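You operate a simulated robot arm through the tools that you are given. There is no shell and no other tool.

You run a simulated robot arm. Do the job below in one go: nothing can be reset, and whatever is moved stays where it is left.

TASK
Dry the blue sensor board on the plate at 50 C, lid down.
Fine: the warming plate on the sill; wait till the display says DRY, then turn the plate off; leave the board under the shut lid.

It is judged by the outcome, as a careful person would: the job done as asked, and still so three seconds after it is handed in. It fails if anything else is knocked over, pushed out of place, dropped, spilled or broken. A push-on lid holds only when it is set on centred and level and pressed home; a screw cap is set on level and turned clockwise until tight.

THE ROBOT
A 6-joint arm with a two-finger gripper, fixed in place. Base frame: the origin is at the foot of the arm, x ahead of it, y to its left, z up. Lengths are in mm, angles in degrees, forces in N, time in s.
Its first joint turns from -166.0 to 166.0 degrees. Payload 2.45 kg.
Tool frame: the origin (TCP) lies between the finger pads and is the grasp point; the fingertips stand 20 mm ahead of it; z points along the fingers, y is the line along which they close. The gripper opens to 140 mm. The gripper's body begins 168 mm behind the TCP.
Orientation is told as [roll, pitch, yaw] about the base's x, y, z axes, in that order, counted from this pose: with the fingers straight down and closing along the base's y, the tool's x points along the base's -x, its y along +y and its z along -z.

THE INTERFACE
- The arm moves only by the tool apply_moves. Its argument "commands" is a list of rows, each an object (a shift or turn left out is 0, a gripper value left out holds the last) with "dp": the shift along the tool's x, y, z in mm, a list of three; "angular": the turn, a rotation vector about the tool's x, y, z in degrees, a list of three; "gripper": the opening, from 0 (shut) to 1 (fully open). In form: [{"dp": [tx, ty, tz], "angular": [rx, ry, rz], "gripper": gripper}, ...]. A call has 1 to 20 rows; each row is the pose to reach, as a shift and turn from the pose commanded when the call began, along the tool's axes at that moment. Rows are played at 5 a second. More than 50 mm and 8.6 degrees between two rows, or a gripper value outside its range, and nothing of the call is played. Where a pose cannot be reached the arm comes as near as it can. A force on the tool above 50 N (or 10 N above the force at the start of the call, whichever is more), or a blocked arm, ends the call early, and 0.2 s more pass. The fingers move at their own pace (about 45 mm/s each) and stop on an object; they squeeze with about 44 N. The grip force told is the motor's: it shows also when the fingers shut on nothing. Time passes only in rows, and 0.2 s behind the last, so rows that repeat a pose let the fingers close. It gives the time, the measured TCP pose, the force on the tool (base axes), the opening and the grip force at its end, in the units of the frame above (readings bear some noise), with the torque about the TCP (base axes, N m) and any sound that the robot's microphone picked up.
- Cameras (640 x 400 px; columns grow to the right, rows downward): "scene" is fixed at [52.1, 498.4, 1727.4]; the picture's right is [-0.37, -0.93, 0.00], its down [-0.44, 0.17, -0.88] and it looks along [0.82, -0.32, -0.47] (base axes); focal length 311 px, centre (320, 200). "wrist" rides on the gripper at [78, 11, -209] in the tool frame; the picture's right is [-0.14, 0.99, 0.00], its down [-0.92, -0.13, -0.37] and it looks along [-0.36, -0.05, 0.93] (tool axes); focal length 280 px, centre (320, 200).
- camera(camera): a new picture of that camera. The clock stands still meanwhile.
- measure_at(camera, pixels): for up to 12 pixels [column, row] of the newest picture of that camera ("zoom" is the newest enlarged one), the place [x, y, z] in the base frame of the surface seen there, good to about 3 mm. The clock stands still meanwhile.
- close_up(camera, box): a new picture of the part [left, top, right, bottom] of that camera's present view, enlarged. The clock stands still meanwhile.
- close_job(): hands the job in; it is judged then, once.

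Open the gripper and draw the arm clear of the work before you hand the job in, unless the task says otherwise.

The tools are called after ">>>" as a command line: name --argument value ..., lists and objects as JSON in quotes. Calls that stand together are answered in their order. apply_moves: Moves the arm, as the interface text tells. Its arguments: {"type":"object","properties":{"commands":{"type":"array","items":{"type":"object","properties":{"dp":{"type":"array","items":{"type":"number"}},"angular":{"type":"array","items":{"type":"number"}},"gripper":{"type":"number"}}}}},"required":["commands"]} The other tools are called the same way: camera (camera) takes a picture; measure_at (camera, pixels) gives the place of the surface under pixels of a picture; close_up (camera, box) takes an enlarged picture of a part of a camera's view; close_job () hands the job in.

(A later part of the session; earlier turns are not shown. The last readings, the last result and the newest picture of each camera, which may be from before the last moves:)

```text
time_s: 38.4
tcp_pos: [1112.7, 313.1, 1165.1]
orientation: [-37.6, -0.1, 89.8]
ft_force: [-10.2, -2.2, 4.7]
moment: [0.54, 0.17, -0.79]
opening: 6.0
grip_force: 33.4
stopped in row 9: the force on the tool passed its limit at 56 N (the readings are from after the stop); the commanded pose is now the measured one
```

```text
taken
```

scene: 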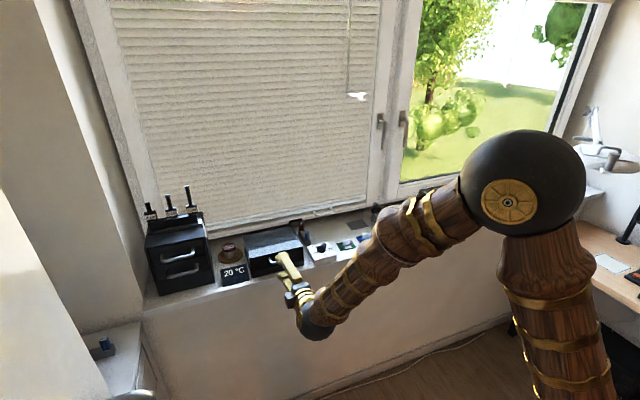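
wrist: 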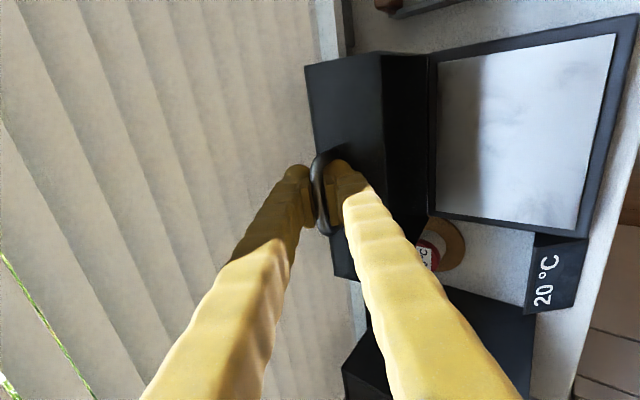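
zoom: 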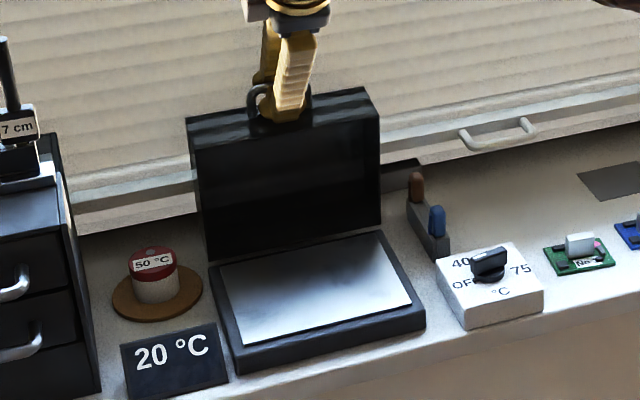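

The lid is about 86 degrees up, well past its balance point; the stop at 56 N may be its end stop or the finger touching. I'll push gently a few mm more to feel which.

>>> apply_moves --commands '[{"dp": [0, -0.8, 0.9]}, {"dp": [0, -1.6, 1.8]}, {"dp": [0, -1.6, 1.8]}]'

>>> close_up --camera "wrist" --box '[230, 110, 390, 210]'

```text
time_s: 39.2
tcp_pos: [1114.4, 313.3, 1163.4]
orientation: [-37.6, 0.0, 89.9]
ft_force: [-32.5, -3.9, 3.8]
moment: [0.58, 0.05, -0.95]
opening: 6.2
grip_force: 32.8
stopped in row 3: the force on the tool passed its limit at 51 N (the readings are from after the stop); the commanded pose is now the measured one
```

```text
4.00 times, centred on (310, 160) of wrist
```

zoom: 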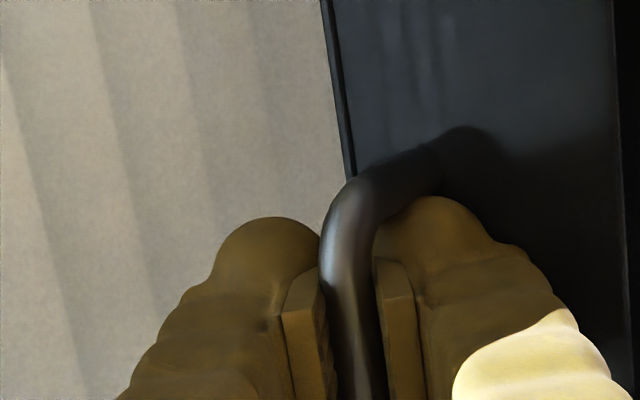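

The lid is past its balance point and seems to be at its end of travel. I'll loosen the fingers while backing out along their own line, so the lower finger doesn't press on the lid face.

>>> apply_moves --commands '[{"dp": [0, 0.8, -2.5], "gripper": 0.08}, {"dp": [0, 0.8, -5], "gripper": 0.12}, {"dp": [0, 0.8, -8], "gripper": 0.15}, {"dp": [0, 0.8, -11]}, {"dp": [0, 0.8, -14]}, {"dp": [0, 0.8, -17]}]'

>>> close_up --camera "wrist" --box '[230, 80, 390, 200]'

>>> close_up --camera "scene" --box '[210, 175, 340, 285]'

```text
time_s: 40.6
tcp_pos: [1104.1, 311.5, 1176.2]
orientation: [-37.5, -0.1, 89.9]
ft_force: [0.9, 0.6, 0.6]
moment: [-0.04, 0.02, 0.01]
opening: 21.0
grip_force: 0.1
```

```text
3.33 times, centred on (310, 140) of wrist
```

zoom: 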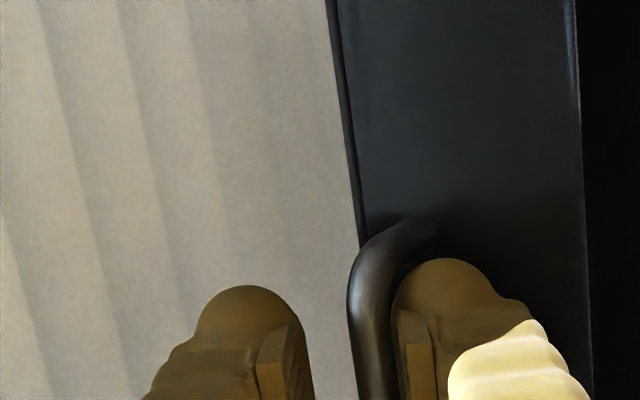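

```text
3.64 times, centred on (275, 230) of scene
```

zoom: 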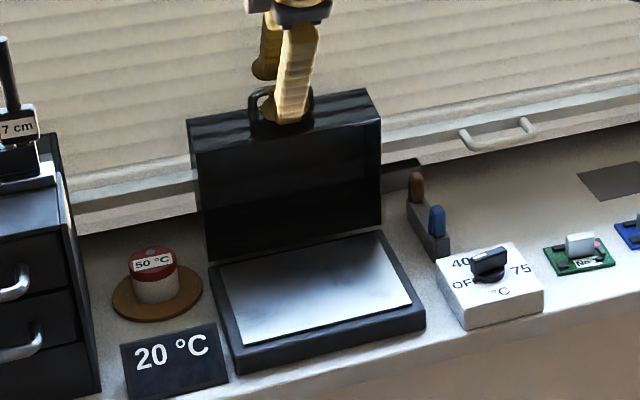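

The lid stands open by itself with no force on the hand. I'll shift 3 mm so both fingers clear the bar and withdraw further.

>>> apply_moves --commands '[{"dp": [0, 3, -4]}, {"dp": [0, 4, -15]}, {"dp": [0, 4, -35]}, {"dp": [0, 4, -60]}, {"dp": [0, 20, -90]}, {"dp": [0, 40, -120]}, {"dp": [0, 40, -120]}]'

>>> camera --camera "scene"

>>> camera --camera "wrist"

```text
time_s: 42.2
tcp_pos: [999.0, 313.4, 1246.2]
orientation: [-37.6, -0.1, 89.9]
ft_force: [1.0, -0.5, -0.6]
moment: [0.0, 0.01, 0.02]
opening: 20.7
grip_force: 0.1
```

```text
taken
```

scene: 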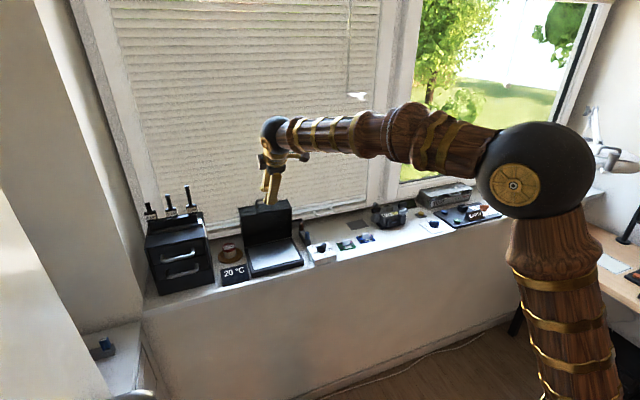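

```text
taken
```

wrist: 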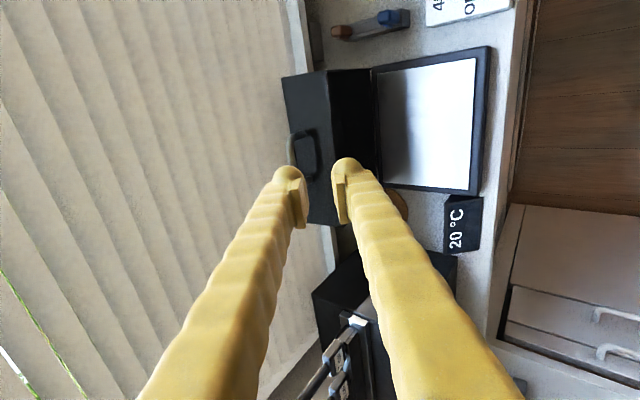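

The lid stays up. I'll measure the silver plate's corners and the blue board.

>>> measure_at --camera "wrist" --pixels '[[385, 75], [470, 63], [464, 185], [388, 178], [425, 125], [484, 120], [375, 125]]'

>>> close_up --camera "scene" --box '[330, 220, 390, 258]'

>>> measure_at --camera "scene" --pixels '[[366, 233], [363, 236], [369, 234], [357, 238], [362, 243], [375, 239], [370, 233], [347, 240]]'

```text
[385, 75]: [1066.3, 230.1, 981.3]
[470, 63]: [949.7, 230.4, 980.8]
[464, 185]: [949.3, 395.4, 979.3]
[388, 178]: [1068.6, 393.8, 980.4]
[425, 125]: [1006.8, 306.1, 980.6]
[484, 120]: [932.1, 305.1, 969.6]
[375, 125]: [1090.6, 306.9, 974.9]
```

```text
10.53 times, centred on (360, 239) of scene
```

zoom: 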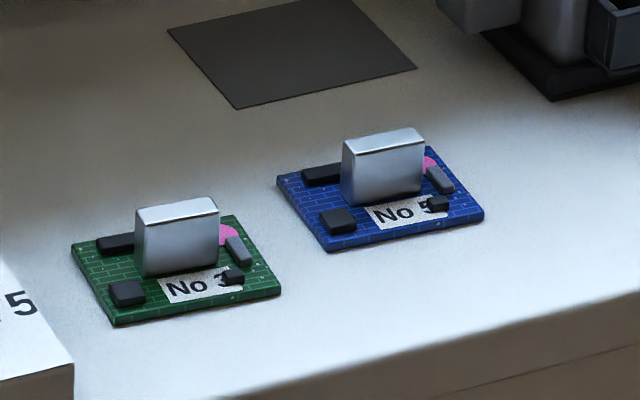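

```text
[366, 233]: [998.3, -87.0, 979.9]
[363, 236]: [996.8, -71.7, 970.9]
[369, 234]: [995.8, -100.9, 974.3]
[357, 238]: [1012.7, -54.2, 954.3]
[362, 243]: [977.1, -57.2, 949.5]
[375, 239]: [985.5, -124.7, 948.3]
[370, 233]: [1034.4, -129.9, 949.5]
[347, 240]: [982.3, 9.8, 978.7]
```

The plate top is at z≈980.5 over x 945–1072, y 225–400; the blue board (No 5) has a metal block at about (998,-87) with top z≈978. I'll bring the hand back, straighten it and move over the blue board for a closer look.

>>> apply_moves --commands '[{"dp": [25, 20, -15], "angular": [-6.3, 0, 0]}, {"dp": [50, 40, -31], "angular": [-12.5, 0, 0]}, {"dp": [75, 59, -46], "angular": [-18.8, 0, 0]}, {"dp": [100, 79, -61], "angular": [-25, 0, 0]}, {"dp": [125, 99, -76], "angular": [-31.3, 0, 0]}, {"dp": [150, 118.8, -91.5], "angular": [-37.6, 0, 0]}, {"dp": [150, 118.8, -91.5], "angular": [-37.6, 0, 0]}]'

>>> apply_moves --commands '[{"dp": [25, 0, 0], "angular": [0, 0, 8.5], "gripper": 0.5}, {"dp": [50, 0, 5], "angular": [0, 0, 17]}, {"dp": [75, 0, 10], "angular": [0, 0, 25.5]}, {"dp": [100, 0, 15], "angular": [0, 0, 34]}, {"dp": [125, 0, 20], "angular": [0, 0, 42.5]}, {"dp": [150, 0, 25], "angular": [0, 0, 51]}, {"dp": [175, 0, 30], "angular": [0, 0, 59.5]}, {"dp": [200, 0, 35], "angular": [0, 0, 68]}, {"dp": [225, 0, 40], "angular": [0, 0, 76.5]}, {"dp": [240, -10, 45], "angular": [0, 0, 85]}, {"dp": [250, -20, 50], "angular": [0, 0, 90]}, {"dp": [250, -20, 50], "angular": [0, 0, 90]}]'

>>> camera --camera "wrist"

>>> camera --camera "scene"

```text
time_s: 43.8
tcp_pos: [850.0, 161.3, 1248.1]
orientation: [0.1, 0.0, 89.9]
ft_force: [0.5, -0.2, -0.2]
moment: [0.01, 0.0, 0.01]
opening: 21.1
grip_force: 0.1
```

```text
time_s: 46.4
tcp_pos: [869.0, -86.8, 1199.2]
orientation: [0.2, 0.2, -0.3]
ft_force: [0.6, 0.4, 0.2]
moment: [-0.03, 0.0, 0.03]
opening: 69.8
grip_force: 0.0
```

```text
taken
```

wrist: 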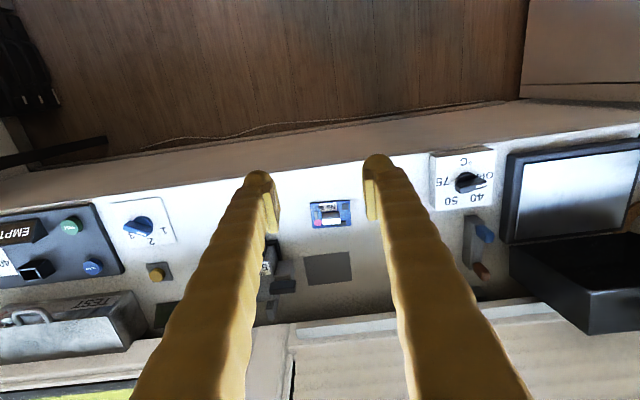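

```text
taken
```

scene: 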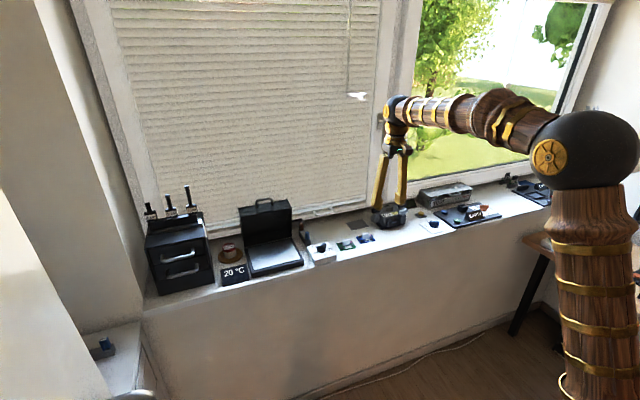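

The blue board is at (330,213) between the fingers. I'll enlarge it and measure its block, edges and parts.

>>> close_up --camera "wrist" --box '[298, 190, 362, 230]'

>>> measure_at --camera "zoom" --pixels '[[100, 130], [500, 95], [530, 330], [165, 375], [250, 200], [380, 190], [255, 290], [390, 275], [445, 180], [445, 310], [200, 250], [320, 140]]'

```text
10.00 times, centred on (330, 210) of wrist
```

zoom: 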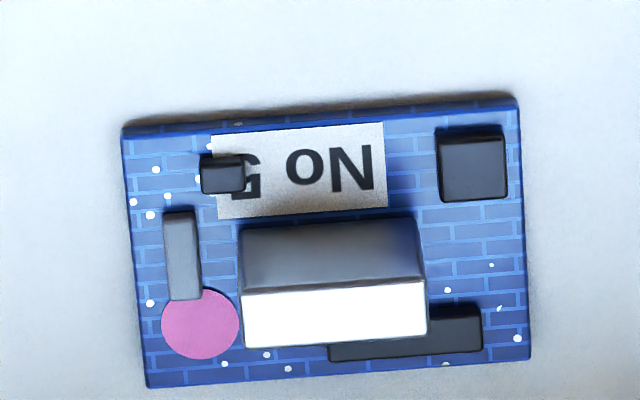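

```text
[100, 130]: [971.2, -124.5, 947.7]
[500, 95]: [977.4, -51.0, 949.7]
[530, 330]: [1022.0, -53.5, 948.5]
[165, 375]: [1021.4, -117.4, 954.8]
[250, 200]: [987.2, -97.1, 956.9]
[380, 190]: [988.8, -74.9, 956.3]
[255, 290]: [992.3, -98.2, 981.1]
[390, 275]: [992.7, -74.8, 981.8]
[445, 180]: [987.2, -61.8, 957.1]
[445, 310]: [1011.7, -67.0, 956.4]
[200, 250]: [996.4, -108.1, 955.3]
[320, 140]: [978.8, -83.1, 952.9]
```

Board spans about x 976–1021, y −121…−53, block on it near its middle, turned a few degrees at most. I'll measure the block's top corners and board corners more exactly.

>>> measure_at --camera "zoom" --pixels '[[250, 300], [250, 338], [420, 328], [420, 290], [335, 318], [130, 140], [510, 105], [522, 350], [155, 380], [180, 230], [470, 150], [460, 330]]'

```text
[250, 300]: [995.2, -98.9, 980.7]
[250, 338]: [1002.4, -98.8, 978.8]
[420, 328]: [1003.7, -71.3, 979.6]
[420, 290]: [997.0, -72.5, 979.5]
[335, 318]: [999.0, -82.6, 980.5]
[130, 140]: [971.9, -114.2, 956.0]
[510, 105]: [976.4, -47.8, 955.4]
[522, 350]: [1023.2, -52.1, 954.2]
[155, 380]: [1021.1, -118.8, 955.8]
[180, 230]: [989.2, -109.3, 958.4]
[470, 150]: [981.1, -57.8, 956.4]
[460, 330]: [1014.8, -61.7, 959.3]
```

The block's centre is (999,−85.3), 30 mm long, turned about 3.5 degrees, and its top is z≈980. I'll turn the hand to match, tip it 12 degrees forward for reach, and come down above it with the fingers 60 mm apart.

>>> apply_moves --commands '[{"dp": [-24, 0.5, 26], "angular": [0, 0, 1.1], "gripper": 0.43}, {"dp": [-48, 1, 52], "angular": [0, 0, 2.2]}, {"dp": [-71, 1.5, 79], "angular": [0, 0, 3.2]}, {"dp": [-71, 1.5, 79], "angular": [0, 0, 3.2]}]'

>>> apply_moves --commands '[{"dp": [-18, 1, 26], "angular": [0, -4, 0]}, {"dp": [-36, 2, 52], "angular": [0, -8, 0]}, {"dp": [-52.9, 3.2, 80], "angular": [0, -12, 0]}, {"dp": [-52.9, 3.2, 80], "angular": [0, -12, 0]}]'

>>> camera --camera "wrist"

>>> close_up --camera "scene" --box '[330, 200, 410, 258]'

```text
time_s: 47.4
tcp_pos: [939.3, -84.9, 1117.5]
orientation: [0.1, 0.2, -3.3]
ft_force: [-0.1, 0.3, 0.7]
moment: [0.01, -0.05, -0.02]
opening: 60.2
grip_force: 0.1
```

```text
time_s: 48.4
tcp_pos: [991.3, -84.7, 1038.1]
orientation: [0.1, -12.0, -3.4]
ft_force: [0.3, 0.1, 0.4]
moment: [-0.02, -0.06, -0.02]
opening: 60.1
grip_force: 0.1
```

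```text
taken
```

wrist: 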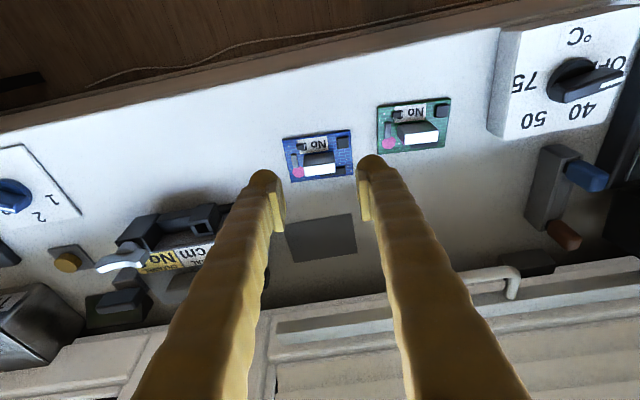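

```text
6.90 times, centred on (370, 229) of scene
```

zoom: 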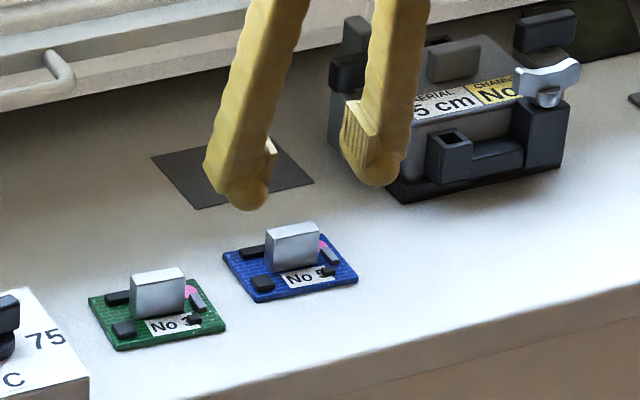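

Fingers are above the board; the grey device stands to the right of them. I'll measure the device's nearest corner and the block again from here.

>>> measure_at --camera "zoom" --pixels '[[392, 200], [440, 190], [450, 140], [340, 140], [295, 228]]'

>>> close_up --camera "wrist" --box '[270, 120, 366, 180]'

>>> measure_at --camera "zoom" --pixels '[[225, 225], [225, 255], [425, 200], [435, 235], [330, 228]]'

```text
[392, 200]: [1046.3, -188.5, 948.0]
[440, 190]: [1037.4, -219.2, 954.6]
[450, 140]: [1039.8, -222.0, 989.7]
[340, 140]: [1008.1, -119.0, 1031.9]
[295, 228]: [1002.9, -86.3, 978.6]
```

```text
6.67 times, centred on (318, 150) of wrist
```

zoom: 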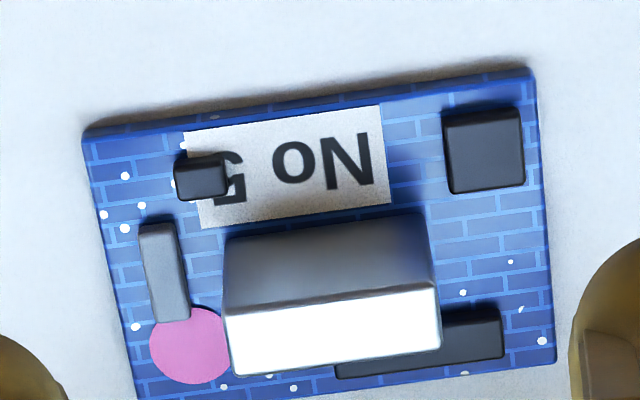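

```text
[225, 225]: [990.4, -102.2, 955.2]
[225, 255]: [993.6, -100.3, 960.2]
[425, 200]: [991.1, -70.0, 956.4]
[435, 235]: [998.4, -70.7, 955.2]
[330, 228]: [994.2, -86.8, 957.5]
```

The block spans y −100.5…−70.5 and the device is over 50 mm beyond the fingers' reach, so it's clear. I'll lower to tip height just above the parts.

>>> apply_moves --commands '[{"dp": [2, -0.5, 18], "gripper": 0.4}, {"dp": [4, -0.5, 36]}, {"dp": [5.2, -0.5, 48]}, {"dp": [5.8, -0.5, 55]}, {"dp": [5.8, -0.5, 55]}]'

>>> close_up --camera "scene" --box '[330, 200, 410, 258]'

>>> close_up --camera "wrist" --box '[260, 100, 390, 190]'

```text
time_s: 49.6
tcp_pos: [998.3, -86.3, 983.5]
orientation: [0.1, -11.9, -3.2]
ft_force: [-0.1, 0.5, -0.2]
moment: [0.0, 0.0, -0.01]
opening: 56.0
grip_force: 0.1
```

```text
6.90 times, centred on (370, 229) of scene
```

zoom: 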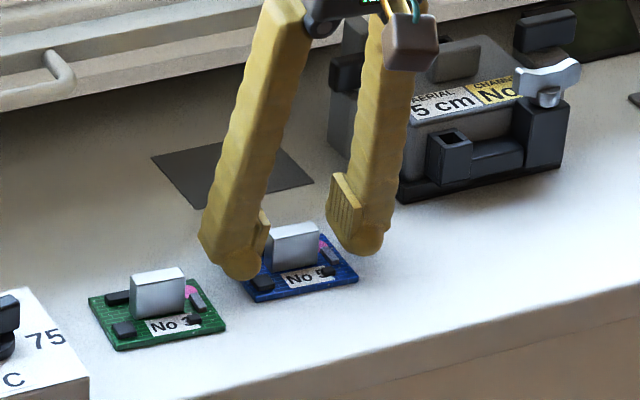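

```text
4.44 times, centred on (325, 145) of wrist
```

zoom: 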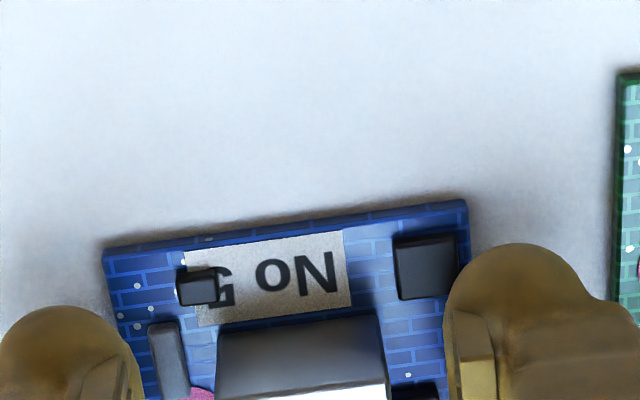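

No contact and the block is centred between the pads. Closing now.

>>> apply_moves --commands '[{"gripper": 0.3}, {"gripper": 0.24}, {"gripper": 0.15}, {"gripper": 0.15}, {"gripper": 0.15}]'

>>> close_up --camera "scene" --box '[330, 200, 410, 258]'

```text
time_s: 50.8
tcp_pos: [999.2, -87.1, 983.3]
orientation: [0.1, -11.9, -3.3]
ft_force: [-0.1, -0.4, -0.4]
moment: [0.04, 0.04, 0.03]
opening: 30.2
grip_force: 43.9
```

```text
6.90 times, centred on (370, 229) of scene
```

zoom: 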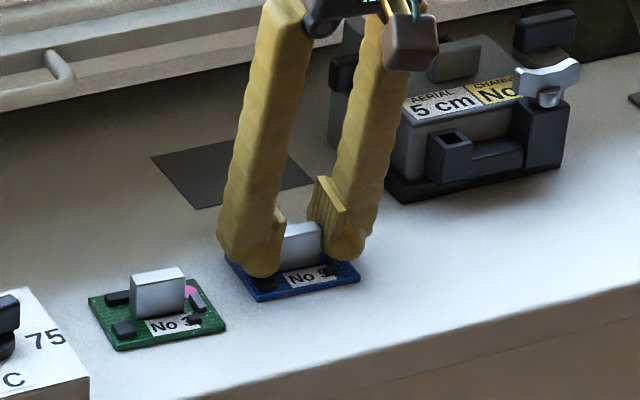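

The block is gripped firmly (30.2 mm, 44 N). I'll lift straight up slowly and check the board hangs level.

>>> apply_moves --commands '[{"dp": [-2, 0, -9.8]}, {"dp": [-6, 0, -29]}, {"dp": [-12, 0, -58]}, {"dp": [-18, 0, -88]}, {"dp": [-25, 0, -117]}, {"dp": [-25, 0, -117]}]'

>>> close_up --camera "scene" --box '[320, 180, 420, 255]'

>>> camera --camera "wrist"

```text
time_s: 52.2
tcp_pos: [998.9, -88.1, 1102.3]
orientation: [0.1, -11.9, -3.3]
ft_force: [-0.5, 1.3, 0.0]
moment: [0.04, 0.05, -0.01]
opening: 30.2
grip_force: 43.9
```

```text
5.33 times, centred on (370, 218) of scene
```

zoom: 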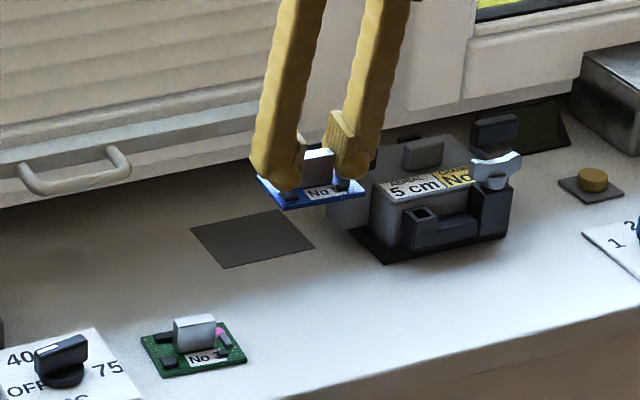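

```text
taken
```

wrist: 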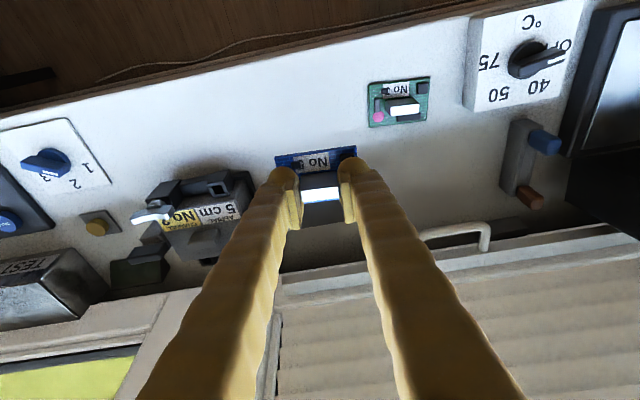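

The board is held level. I'll carry it left over the plate at this height.

>>> apply_moves --commands '[{"dp": [2.7, 16, -0.6]}, {"dp": [5.4, 48, -1.1]}, {"dp": [8.2, 80, -1.7]}, {"dp": [10.9, 112, -2.3]}, {"dp": [13.6, 144, -2.9]}, {"dp": [16.3, 176, -3.4]}, {"dp": [19, 208, -4]}, {"dp": [21.8, 240, -4.6]}, {"dp": [24.5, 272, -5.2]}, {"dp": [27.2, 304, -5.7]}, {"dp": [30, 336, -6.3]}, {"dp": [32, 365, -6.7]}, {"dp": [32.7, 387, -6.9]}, {"dp": [32.7, 387, -6.9]}]'

>>> close_up --camera "scene" --box '[210, 175, 340, 285]'

>>> camera --camera "wrist"

```text
time_s: 55.2
tcp_pos: [988.6, 302.2, 1102.2]
orientation: [0.0, -11.9, -3.2]
ft_force: [0.3, 0.8, -0.2]
moment: [0.01, -0.04, 0.0]
opening: 30.4
grip_force: 44.1
```

```text
3.64 times, centred on (275, 230) of scene
```

zoom: 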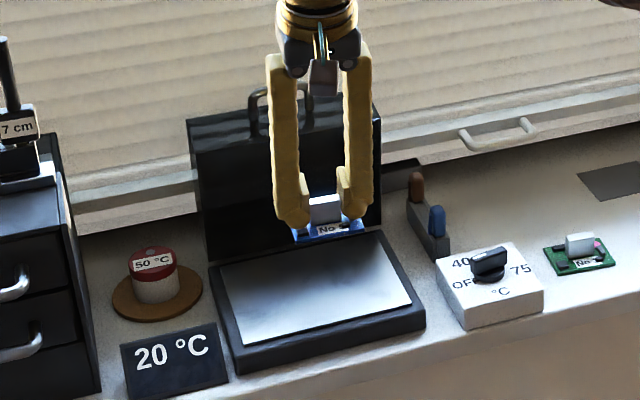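

```text
taken
```

wrist: 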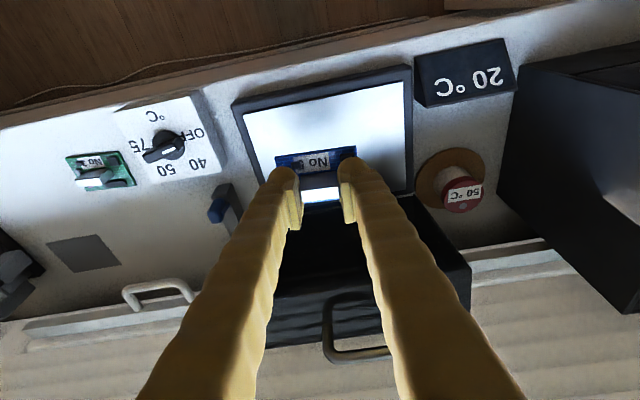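

Arm reached it: the board hangs over the plate, spanning x 964–1013, well inside. I'll lower to about 1 mm above contact.

>>> apply_moves --commands '[{"dp": [4, 0, 19]}, {"dp": [8, 0, 38]}, {"dp": [12, 0, 57]}, {"dp": [15, 0, 71]}, {"dp": [17, 0, 80]}, {"dp": [18, 0, 84.8]}, {"dp": [18, 0, 84.8]}]'

>>> close_up --camera "scene" --box '[240, 205, 320, 285]'

```text
time_s: 56.8
tcp_pos: [988.5, 300.6, 1015.2]
orientation: [0.0, -11.9, -3.3]
ft_force: [0.4, 0.4, -0.9]
moment: [-0.01, -0.02, 0.01]
opening: 30.1
grip_force: 43.8
```

```text
5.00 times, centred on (280, 245) of scene
```

zoom: 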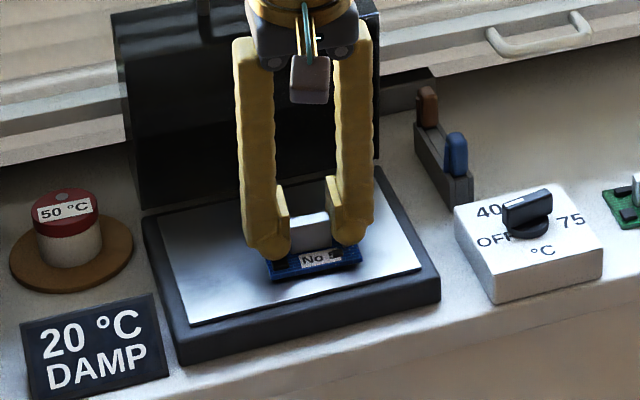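

The display now reads "20 °C DAMP", so the board is sensed. I'll feel down in small steps for contact.

>>> apply_moves --commands '[{"dp": [0.2, 0, 0.7]}, {"dp": [0.3, 0, 1.4]}]'

```text
time_s: 57.4
tcp_pos: [988.7, 300.8, 1014.4]
orientation: [0.3, -12.0, -3.4]
ft_force: [0.5, 0.4, 0.3]
moment: [0.01, -0.03, 0.01]
opening: 30.2
grip_force: 44.0
```

Still no contact force; a bit further.

>>> apply_moves --commands '[{"dp": [0.15, 0, 0.7]}, {"dp": [0.3, 0, 1.4]}]'

```text
time_s: 58.0
tcp_pos: [986.6, 301.4, 1012.9]
orientation: [0.1, -11.9, -3.2]
ft_force: [0.8, 0.0, -0.4]
moment: [0.01, 0.01, 0.0]
opening: 30.2
grip_force: 44.4
```

>>> close_up --camera "scene" --box '[270, 235, 310, 265]'

>>> apply_moves --commands '[{"dp": [0.15, 0, 0.7]}, {"dp": [0.3, 0, 1.4]}]'

```text
13.33 times, centred on (290, 250) of scene
```

zoom: 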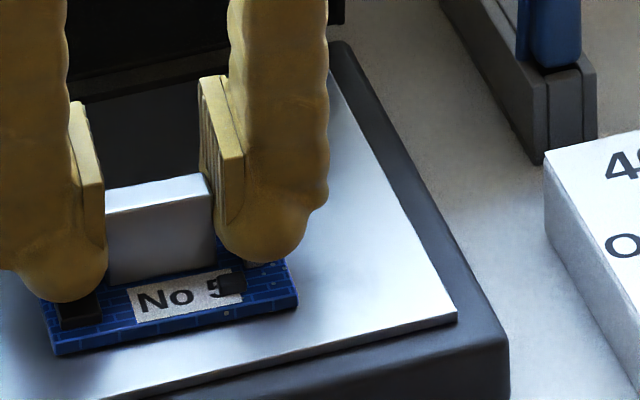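

```text
time_s: 58.6
tcp_pos: [986.9, 302.3, 1012.8]
orientation: [0.0, -12.0, -3.3]
ft_force: [1.8, -1.9, 9.2]
moment: [-0.05, 0.01, 0.01]
opening: 30.4
grip_force: 43.7
```

Contact: 9 N upward, the board rests on the plate. I'll open the fingers and rise straight up.

>>> apply_moves --commands '[{"gripper": 0.25}, {"gripper": 0.32}, {"gripper": 0.4}, {"gripper": 0.4}, {"dp": [-4, 0, -20]}, {"dp": [-10, 0, -48]}, {"dp": [-20, 0, -96]}, {"dp": [-30, 0, -140]}, {"dp": [-30, 0, -140]}]'

>>> close_up --camera "scene" --box '[210, 175, 340, 285]'

>>> camera --camera "wrist"

```text
time_s: 60.6
tcp_pos: [988.9, 300.9, 1155.9]
orientation: [0.1, -12.0, -3.4]
ft_force: [-0.2, -0.8, 0.5]
moment: [0.0, -0.01, 0.02]
opening: 55.8
grip_force: 0.1
```

```text
3.64 times, centred on (275, 230) of scene
```

zoom: 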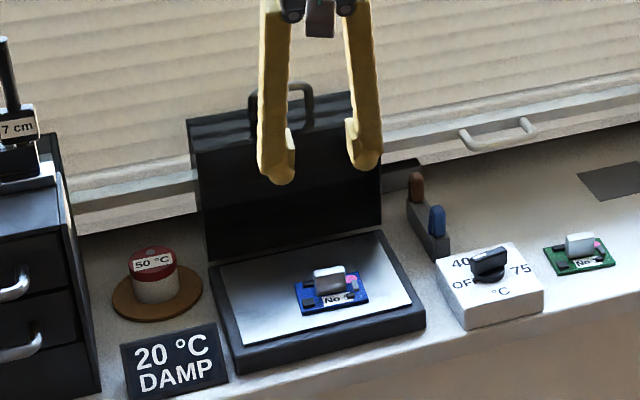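

```text
taken
```

wrist: 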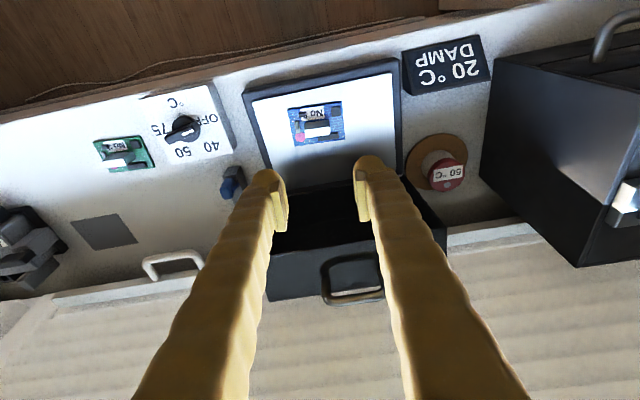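

The board lies flat on the plate and the display reads DAMP. Next I'll back off, turn the hand 90 degrees again, and come back to the lid handle to shut it.

>>> apply_moves --commands '[{"dp": [26, -2, -21], "angular": [0, 3, 0]}, {"dp": [52, -3, -42], "angular": [0, 6, 0]}, {"dp": [79, -5, -63], "angular": [0, 9, 0]}, {"dp": [104.7, -7, -83.6], "angular": [0, 12, 0]}, {"dp": [104.7, -7, -83.6], "angular": [0, 12, 0]}]'

>>> apply_moves --commands '[{"dp": [0, 2, 0], "angular": [0, 0, -8.5], "gripper": 0.3}, {"dp": [0, 4, 0], "angular": [0, 0, -17]}, {"dp": [0, 6, 0], "angular": [0, 0, -25.5]}, {"dp": [0, 8, 0], "angular": [0, 0, -34]}, {"dp": [0, 10, 0], "angular": [0, 0, -42.5]}, {"dp": [0, 12, 0], "angular": [0, 0, -51]}, {"dp": [0, 12, 0], "angular": [0, 0, -59.5]}, {"dp": [0, 12, 0], "angular": [0, 0, -68]}, {"dp": [0, 12, 0], "angular": [0, 0, -76.5]}, {"dp": [0, 12, 0], "angular": [0, 0, -85]}, {"dp": [0, 12, 0], "angular": [0, 0, -93.3]}, {"dp": [0, 12, 0], "angular": [0, 0, -93.3]}]'

>>> camera --camera "wrist"

```text
time_s: 61.8
tcp_pos: [867.2, 300.9, 1214.8]
orientation: [0.0, 0.1, -3.2]
ft_force: [-0.1, 0.5, 0.1]
moment: [0.0, 0.0, 0.03]
opening: 55.9
grip_force: 0.2
```

```text
time_s: 64.4
tcp_pos: [869.5, 315.4, 1215.8]
orientation: [0.1, -0.1, 90.1]
ft_force: [-0.2, -0.1, 0.4]
moment: [-0.04, 0.01, -0.02]
opening: 42.0
grip_force: 0.0
```

```text
taken
```

wrist: 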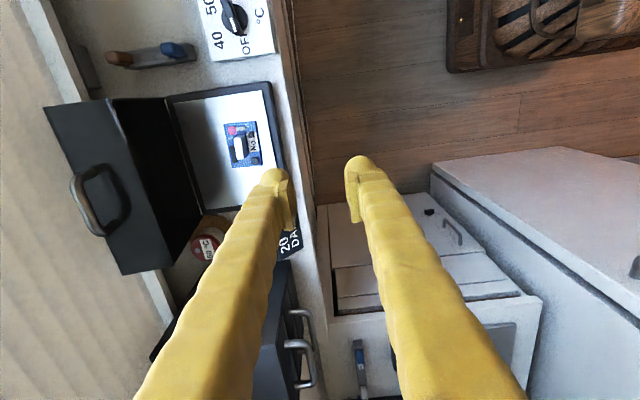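

The open lid's handle bar shows at about (85,205). I'll measure it.

>>> close_up --camera "wrist" --box '[50, 140, 146, 260]'

>>> measure_at --camera "wrist" --pixels '[[79, 195], [84, 208], [90, 220], [75, 185], [100, 230], [110, 190]]'

```text
3.33 times, centred on (98, 200) of wrist
```

zoom: 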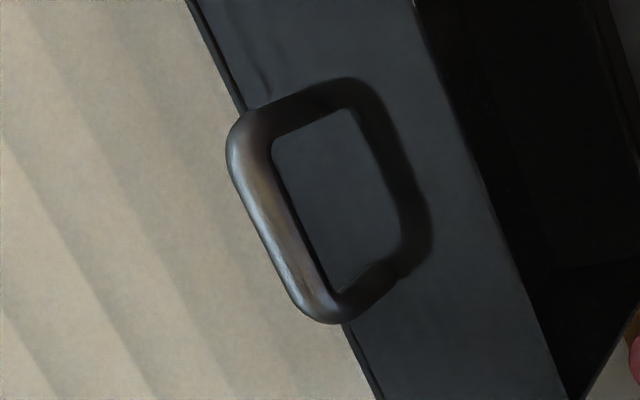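

```text
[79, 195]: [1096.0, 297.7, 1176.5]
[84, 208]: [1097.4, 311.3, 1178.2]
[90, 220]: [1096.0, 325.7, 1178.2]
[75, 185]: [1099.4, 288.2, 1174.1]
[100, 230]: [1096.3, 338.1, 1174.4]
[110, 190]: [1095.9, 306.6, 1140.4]
```

The hand returns to the approach pose in front of the lid, tipped 38 degrees forward, with the fingers at 30 mm.

>>> apply_moves --commands '[{"dp": [0, -20, -15], "angular": [6.3, 0, 0], "gripper": 0.22}, {"dp": [1, -42, -30], "angular": [12.6, 0, 0]}, {"dp": [1, -64, -40], "angular": [18.9, 0, 0]}, {"dp": [2, -86, -40], "angular": [25.2, 0, 0]}, {"dp": [2, -108, -38], "angular": [31.4, 0, 0]}, {"dp": [2, -129.5, -35], "angular": [37.6, 0, 0]}, {"dp": [2, -129.5, -35], "angular": [37.6, 0, 0]}]'

>>> camera --camera "wrist"

>>> measure_at --camera "wrist" --pixels '[[290, 147], [288, 140], [294, 158], [310, 155]]'

```text
time_s: 66.0
tcp_pos: [999.2, 311.8, 1250.7]
orientation: [-37.6, -0.1, 89.9]
ft_force: [-0.3, 0.2, 0.6]
moment: [-0.01, 0.01, -0.02]
opening: 30.8
grip_force: 0.1
```

```text
taken
```

wrist: 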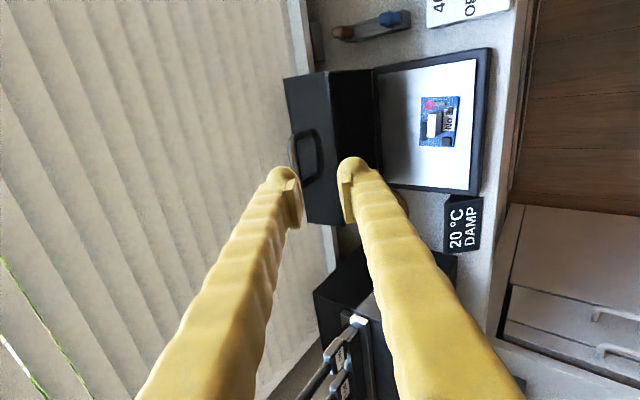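

```text
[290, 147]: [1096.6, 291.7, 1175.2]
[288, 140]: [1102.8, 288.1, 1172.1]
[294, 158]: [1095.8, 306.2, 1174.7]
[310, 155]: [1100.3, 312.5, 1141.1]
```

From here the bar's centre reads about (1098,313,1171) and the lid face z≈1141, so the lid rests near 84 degrees. To keep the lower finger off the lid face I'll use a steeper 20-degree tilt and a narrow 16 mm opening, first hovering 50 mm above the bar.

>>> apply_moves --commands '[{"dp": [-0.5, -12, 17], "angular": [-4.4, 0, 0], "gripper": 0.2}, {"dp": [-1, -24, 35], "angular": [-8.8, 0, 0], "gripper": 0.16}, {"dp": [-1.5, -36, 52], "angular": [-13.2, 0, 0], "gripper": 0.13}, {"dp": [-1.7, -46.9, 69], "angular": [-17.6, 0, 0], "gripper": 0.13}, {"dp": [-1.7, -46.9, 69], "angular": [-17.6, 0, 0]}]'

>>> camera --camera "wrist"

```text
time_s: 67.2
tcp_pos: [1077.9, 315.5, 1223.3]
orientation: [-19.9, -0.2, 89.9]
ft_force: [-0.2, -0.4, 0.7]
moment: [0.0, 0.01, 0.0]
opening: 18.3
grip_force: 0.2
```

```text
taken
```

wrist: 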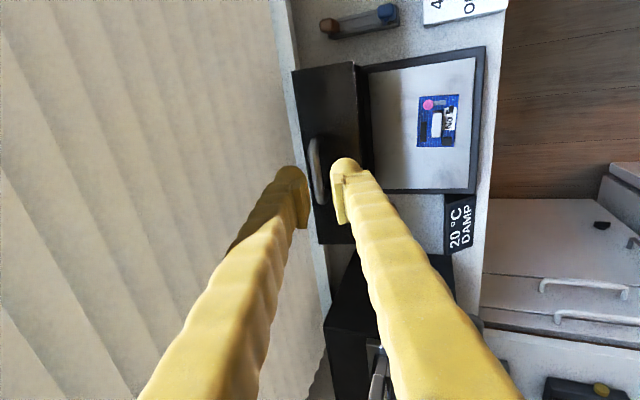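

Reached, and the bar at (316,168) lies between the fingers. I'll re-measure it before moving in.

>>> close_up --camera "wrist" --box '[270, 120, 370, 220]'

>>> measure_at --camera "wrist" --pixels '[[312, 145], [314, 160], [316, 175], [320, 200], [330, 130], [355, 130], [300, 110]]'

```text
4.00 times, centred on (320, 170) of wrist
```

zoom: 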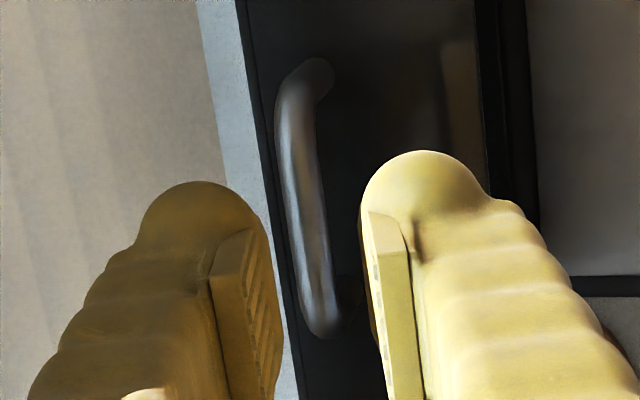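

```text
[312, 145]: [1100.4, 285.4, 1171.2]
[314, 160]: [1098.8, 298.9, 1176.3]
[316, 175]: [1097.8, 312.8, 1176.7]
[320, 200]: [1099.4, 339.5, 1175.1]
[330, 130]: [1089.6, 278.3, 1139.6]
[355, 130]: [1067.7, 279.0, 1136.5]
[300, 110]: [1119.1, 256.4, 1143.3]
```

The bar's centre is about (1098.5,312.5,1172). I'll move in 48 mm along the fingers so the bar sits 13 mm from the tips.

>>> apply_moves --commands '[{"dp": [1, -1.9, 15]}, {"dp": [2, -1.9, 28]}, {"dp": [2, -1.9, 38]}, {"dp": [2, -1.9, 44]}, {"dp": [2, -1.9, 48]}, {"dp": [2, -1.9, 48]}]'

>>> close_up --camera "wrist" --box '[260, 110, 380, 210]'

```text
time_s: 68.6
tcp_pos: [1095.7, 312.3, 1181.1]
orientation: [-19.8, -0.1, 90.0]
ft_force: [0.1, 0.4, -0.7]
moment: [0.0, 0.02, 0.01]
opening: 18.0
grip_force: 0.1
```

```text
4.00 times, centred on (320, 160) of wrist
```

zoom: 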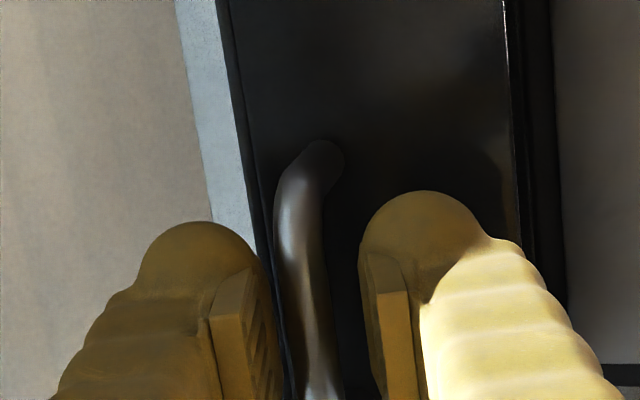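

The bar is between the pads without contact. I'll go 3 mm deeper and close.

>>> apply_moves --commands '[{"dp": [0, 0, 2]}, {"dp": [0, 0, 3], "gripper": 0.09}, {"dp": [0, 0, 3], "gripper": 0.05}, {"dp": [0, 0, 3], "gripper": 0.0}, {"dp": [0, 0, 3]}]'

>>> close_up --camera "wrist" --box '[260, 110, 380, 210]'

```text
time_s: 69.8
tcp_pos: [1096.6, 311.4, 1175.5]
orientation: [-19.9, -0.1, 90.0]
ft_force: [0.4, 0.0, 1.0]
moment: [-0.02, -0.02, -0.06]
opening: 7.2
grip_force: 36.0
```

```text
4.00 times, centred on (320, 160) of wrist
```

zoom: 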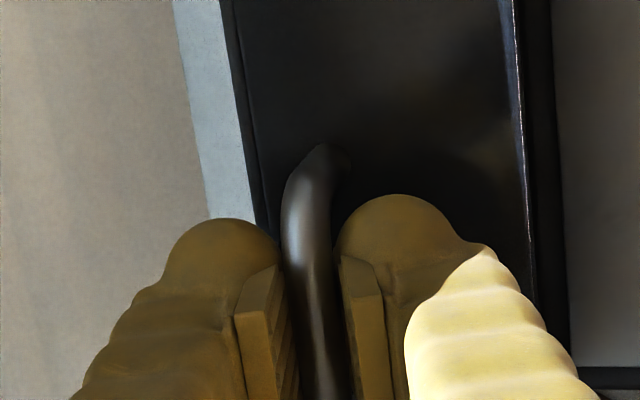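

The bar is gripped (7 mm, near-zero force). I refit the hinge at about (1086,983) with radius 189 and now swing the lid down through the first 35 degrees, tipping the hand along.

>>> apply_moves --commands '[{"dp": [0, 7.7, -3], "angular": [1.7, 0, 0]}, {"dp": [0, 15.5, -5.8], "angular": [3.3, 0, 0]}, {"dp": [0, 23.6, -8.2], "angular": [5, 0, 0]}, {"dp": [0, 31.7, -10.3], "angular": [6.7, 0, 0]}, {"dp": [0, 39.8, -12], "angular": [8.4, 0, 0]}, {"dp": [0, 48, -13.4], "angular": [10, 0, 0]}, {"dp": [0, 56.3, -14.4], "angular": [11.7, 0, 0]}, {"dp": [0, 64.6, -15.1], "angular": [13.4, 0, 0]}, {"dp": [0, 73, -15.3], "angular": [15, 0, 0]}, {"dp": [0, 81.4, -15.2], "angular": [16.7, 0, 0]}, {"dp": [0, 89.7, -14.7], "angular": [18.4, 0, 0]}, {"dp": [0, 98, -13.9], "angular": [20, 0, 0]}, {"dp": [0, 106.3, -12.7], "angular": [21.7, 0, 0]}, {"dp": [0, 114.5, -11.2], "angular": [23.4, 0, 0]}, {"dp": [0, 114.5, -11.2], "angular": [23.4, 0, 0]}]'

>>> close_up --camera "scene" --box '[210, 175, 340, 285]'

>>> camera --camera "wrist"

```text
time_s: 72.8
tcp_pos: [987.6, 311.1, 1147.3]
orientation: [-42.8, 0.0, 90.0]
ft_force: [6.2, 1.7, -10.3]
moment: [0.17, 0.05, 0.1]
opening: 7.5
grip_force: 35.6
stopped in row 14: the force on the tool passed its limit at 50 N (the readings are from after the stop); the commanded pose is now the measured one
```

```text
3.64 times, centred on (275, 230) of scene
```

zoom: 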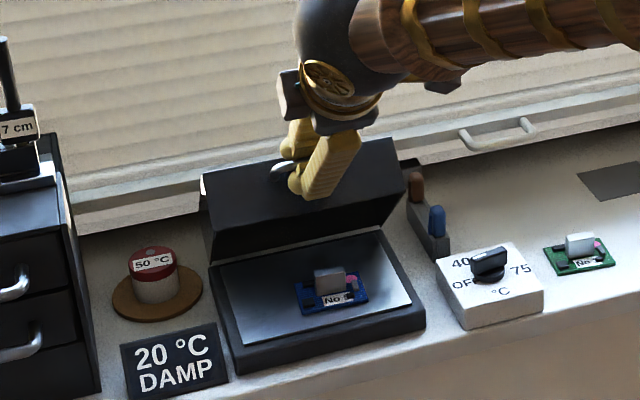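

```text
taken
```

wrist: 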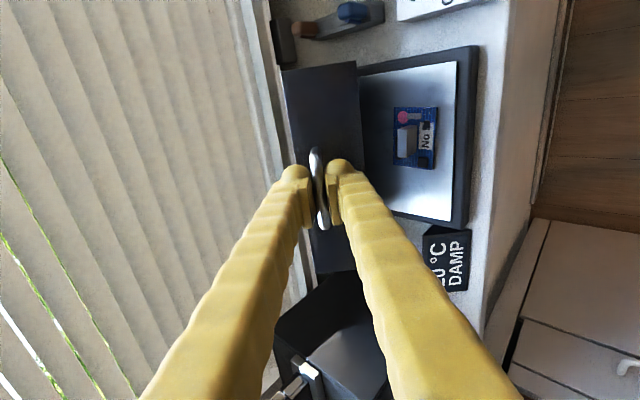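

The lid is now about halfway down; the call stopped on 50 N, probably from a small arc mismatch. I'll measure the bar and face from here to refine the arc.

>>> close_up --camera "wrist" --box '[260, 110, 380, 210]'

>>> measure_at --camera "wrist" --pixels '[[315, 155], [316, 165], [320, 195], [300, 100], [345, 100], [335, 240], [355, 70], [285, 75]]'

```text
4.00 times, centred on (320, 160) of wrist
```

zoom: 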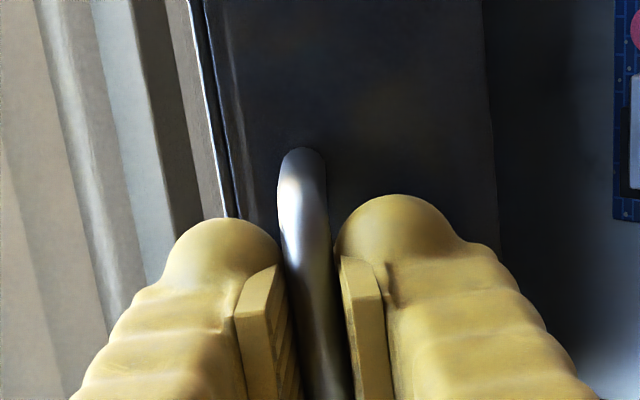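

```text
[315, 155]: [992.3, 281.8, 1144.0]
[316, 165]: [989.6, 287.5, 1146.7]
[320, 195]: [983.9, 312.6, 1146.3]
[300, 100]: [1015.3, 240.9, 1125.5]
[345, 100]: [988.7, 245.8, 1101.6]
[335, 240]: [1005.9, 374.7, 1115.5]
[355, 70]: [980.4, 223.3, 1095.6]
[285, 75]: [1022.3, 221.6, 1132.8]
```

The measurements fit the same arc (lid at about 48 degrees), so I carry on down from here in small steps to about 23 degrees.

>>> apply_moves --commands '[{"dp": [0, 8.1, -1.5], "angular": [1.7, 0, 0]}, {"dp": [0, 16.3, -2.7], "angular": [3.4, 0, 0]}, {"dp": [0, 24.6, -3.4], "angular": [5, 0, 0]}, {"dp": [0, 32.9, -3.9], "angular": [6.7, 0, 0]}, {"dp": [0, 41.3, -4], "angular": [8.4, 0, 0]}, {"dp": [0, 49.6, -3.8], "angular": [10.1, 0, 0]}, {"dp": [0, 57.9, -3.2], "angular": [11.8, 0, 0]}, {"dp": [0, 66.1, -2.2], "angular": [13.4, 0, 0]}, {"dp": [0, 74.3, -0.8], "angular": [15.1, 0, 0]}, {"dp": [0, 82.5, 0.9], "angular": [16.8, 0, 0]}, {"dp": [0, 82.5, 0.9], "angular": [16.8, 0, 0]}]'

>>> close_up --camera "scene" --box '[210, 175, 340, 285]'

```text
time_s: 75.2
tcp_pos: [928.4, 311.5, 1092.4]
orientation: [-59.5, 0.0, 90.0]
ft_force: [37.5, 18.8, -26.4]
moment: [0.4, 0.01, 0.55]
opening: 7.3
grip_force: 35.4
```

```text
3.64 times, centred on (275, 230) of scene
```

zoom: 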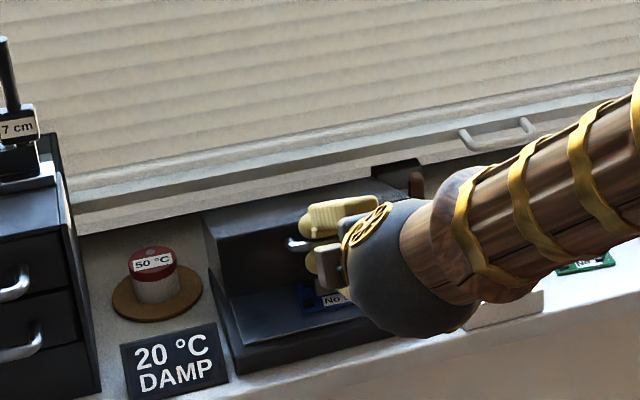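

The 46 N pull towards the hinge shows the bar has crept towards the fingertips. I'll first push 4 mm forward along the fingers to seat it again.

>>> apply_moves --commands '[{"dp": [0, 0, 1.5]}, {"dp": [0, 0, 3]}, {"dp": [0, 0, 4]}]'

>>> close_up --camera "wrist" --box '[260, 110, 380, 210]'

```text
time_s: 76.0
tcp_pos: [930.3, 311.4, 1091.4]
orientation: [-59.7, -0.1, 90.0]
ft_force: [-9.4, 2.4, 6.4]
moment: [-0.12, 0.0, 0.1]
opening: 6.0
grip_force: 34.1
```

```text
4.00 times, centred on (320, 160) of wrist
```

zoom: 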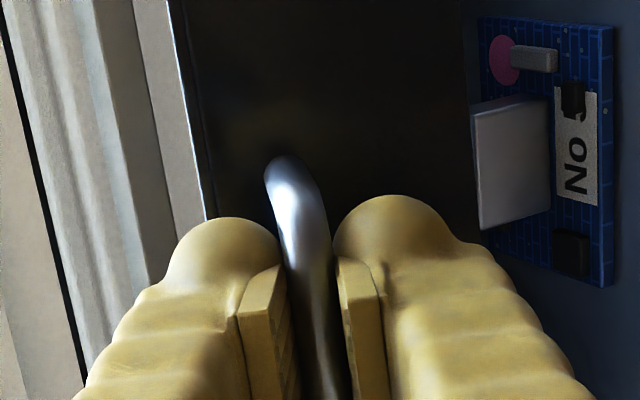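

Seated again (11 N, 6.0 mm). I continue the arc downwards in small steps, nearly to shut.

>>> apply_moves --commands '[{"dp": [0, 7.6, -0.2], "angular": [1.5, 0, 0]}, {"dp": [0, 15.3, -0.3], "angular": [3, 0, 0]}, {"dp": [0, 22.7, -0.3], "angular": [4.5, 0, 0]}, {"dp": [0, 30.1, -0.1], "angular": [6.1, 0, 0]}, {"dp": [0, 37.6, 0.5], "angular": [7.6, 0, 0]}, {"dp": [0, 45.1, 1.3], "angular": [9.2, 0, 0]}, {"dp": [0, 52.5, 2.5], "angular": [10.7, 0, 0]}, {"dp": [0, 59.8, 3.9], "angular": [12.3, 0, 0]}, {"dp": [0, 65, 5.2], "angular": [13.5, 0, 0]}]'

>>> close_up --camera "scene" --box '[210, 175, 340, 285]'

```text
time_s: 77.8
tcp_pos: [905.2, 310.7, 1036.1]
orientation: [-71.6, -0.1, 90.0]
ft_force: [19.7, 4.5, -5.9]
moment: [-0.09, 0.0, 0.49]
opening: 6.1
grip_force: 34.4
stopped in row 9: the force on the tool passed its limit at 52 N (the readings are from after the stop); the commanded pose is now the measured one
```

```text
3.64 times, centred on (275, 230) of scene
```

zoom: 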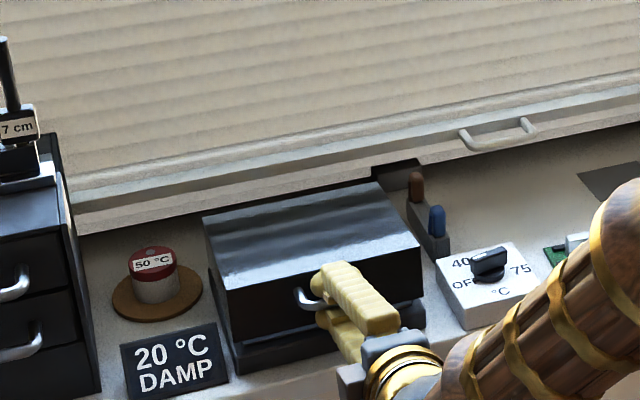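

The lid is within a few degrees of shut, with a light inward pull. I'll ease slightly forward and lower the last 13 mm.

>>> apply_moves --commands '[{"dp": [0, 1.2, 1.5]}, {"dp": [0, 2.5, 2], "angular": [0.5, 0, 0]}, {"dp": [0, 4.5, 2.2], "angular": [1, 0, 0]}, {"dp": [0, 6.6, 2.4], "angular": [1.5, 0, 0]}, {"dp": [0, 8.7, 2.6], "angular": [2, 0, 0]}, {"dp": [0, 10.8, 2.8], "angular": [2.5, 0, 0]}, {"dp": [0, 12.3, 3], "angular": [3, 0, 0]}]'

>>> close_up --camera "scene" --box '[210, 205, 340, 305]'

```text
time_s: 79.4
tcp_pos: [903.3, 310.4, 1025.6]
orientation: [-74.6, -0.1, 90.0]
ft_force: [-18.6, -3.9, 4.0]
moment: [-0.43, 0.02, 0.32]
opening: 6.1
grip_force: 33.2
```

```text
4.00 times, centred on (275, 255) of scene
```

zoom: 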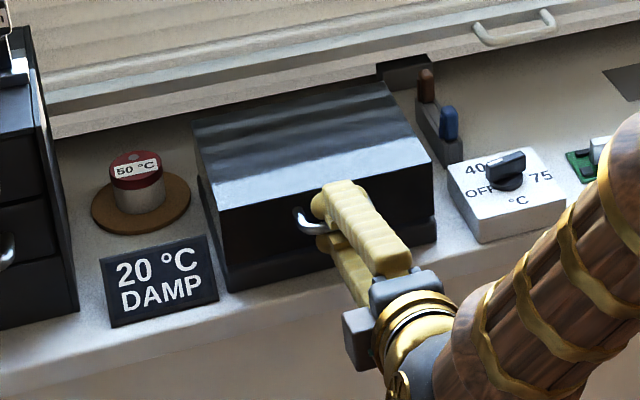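

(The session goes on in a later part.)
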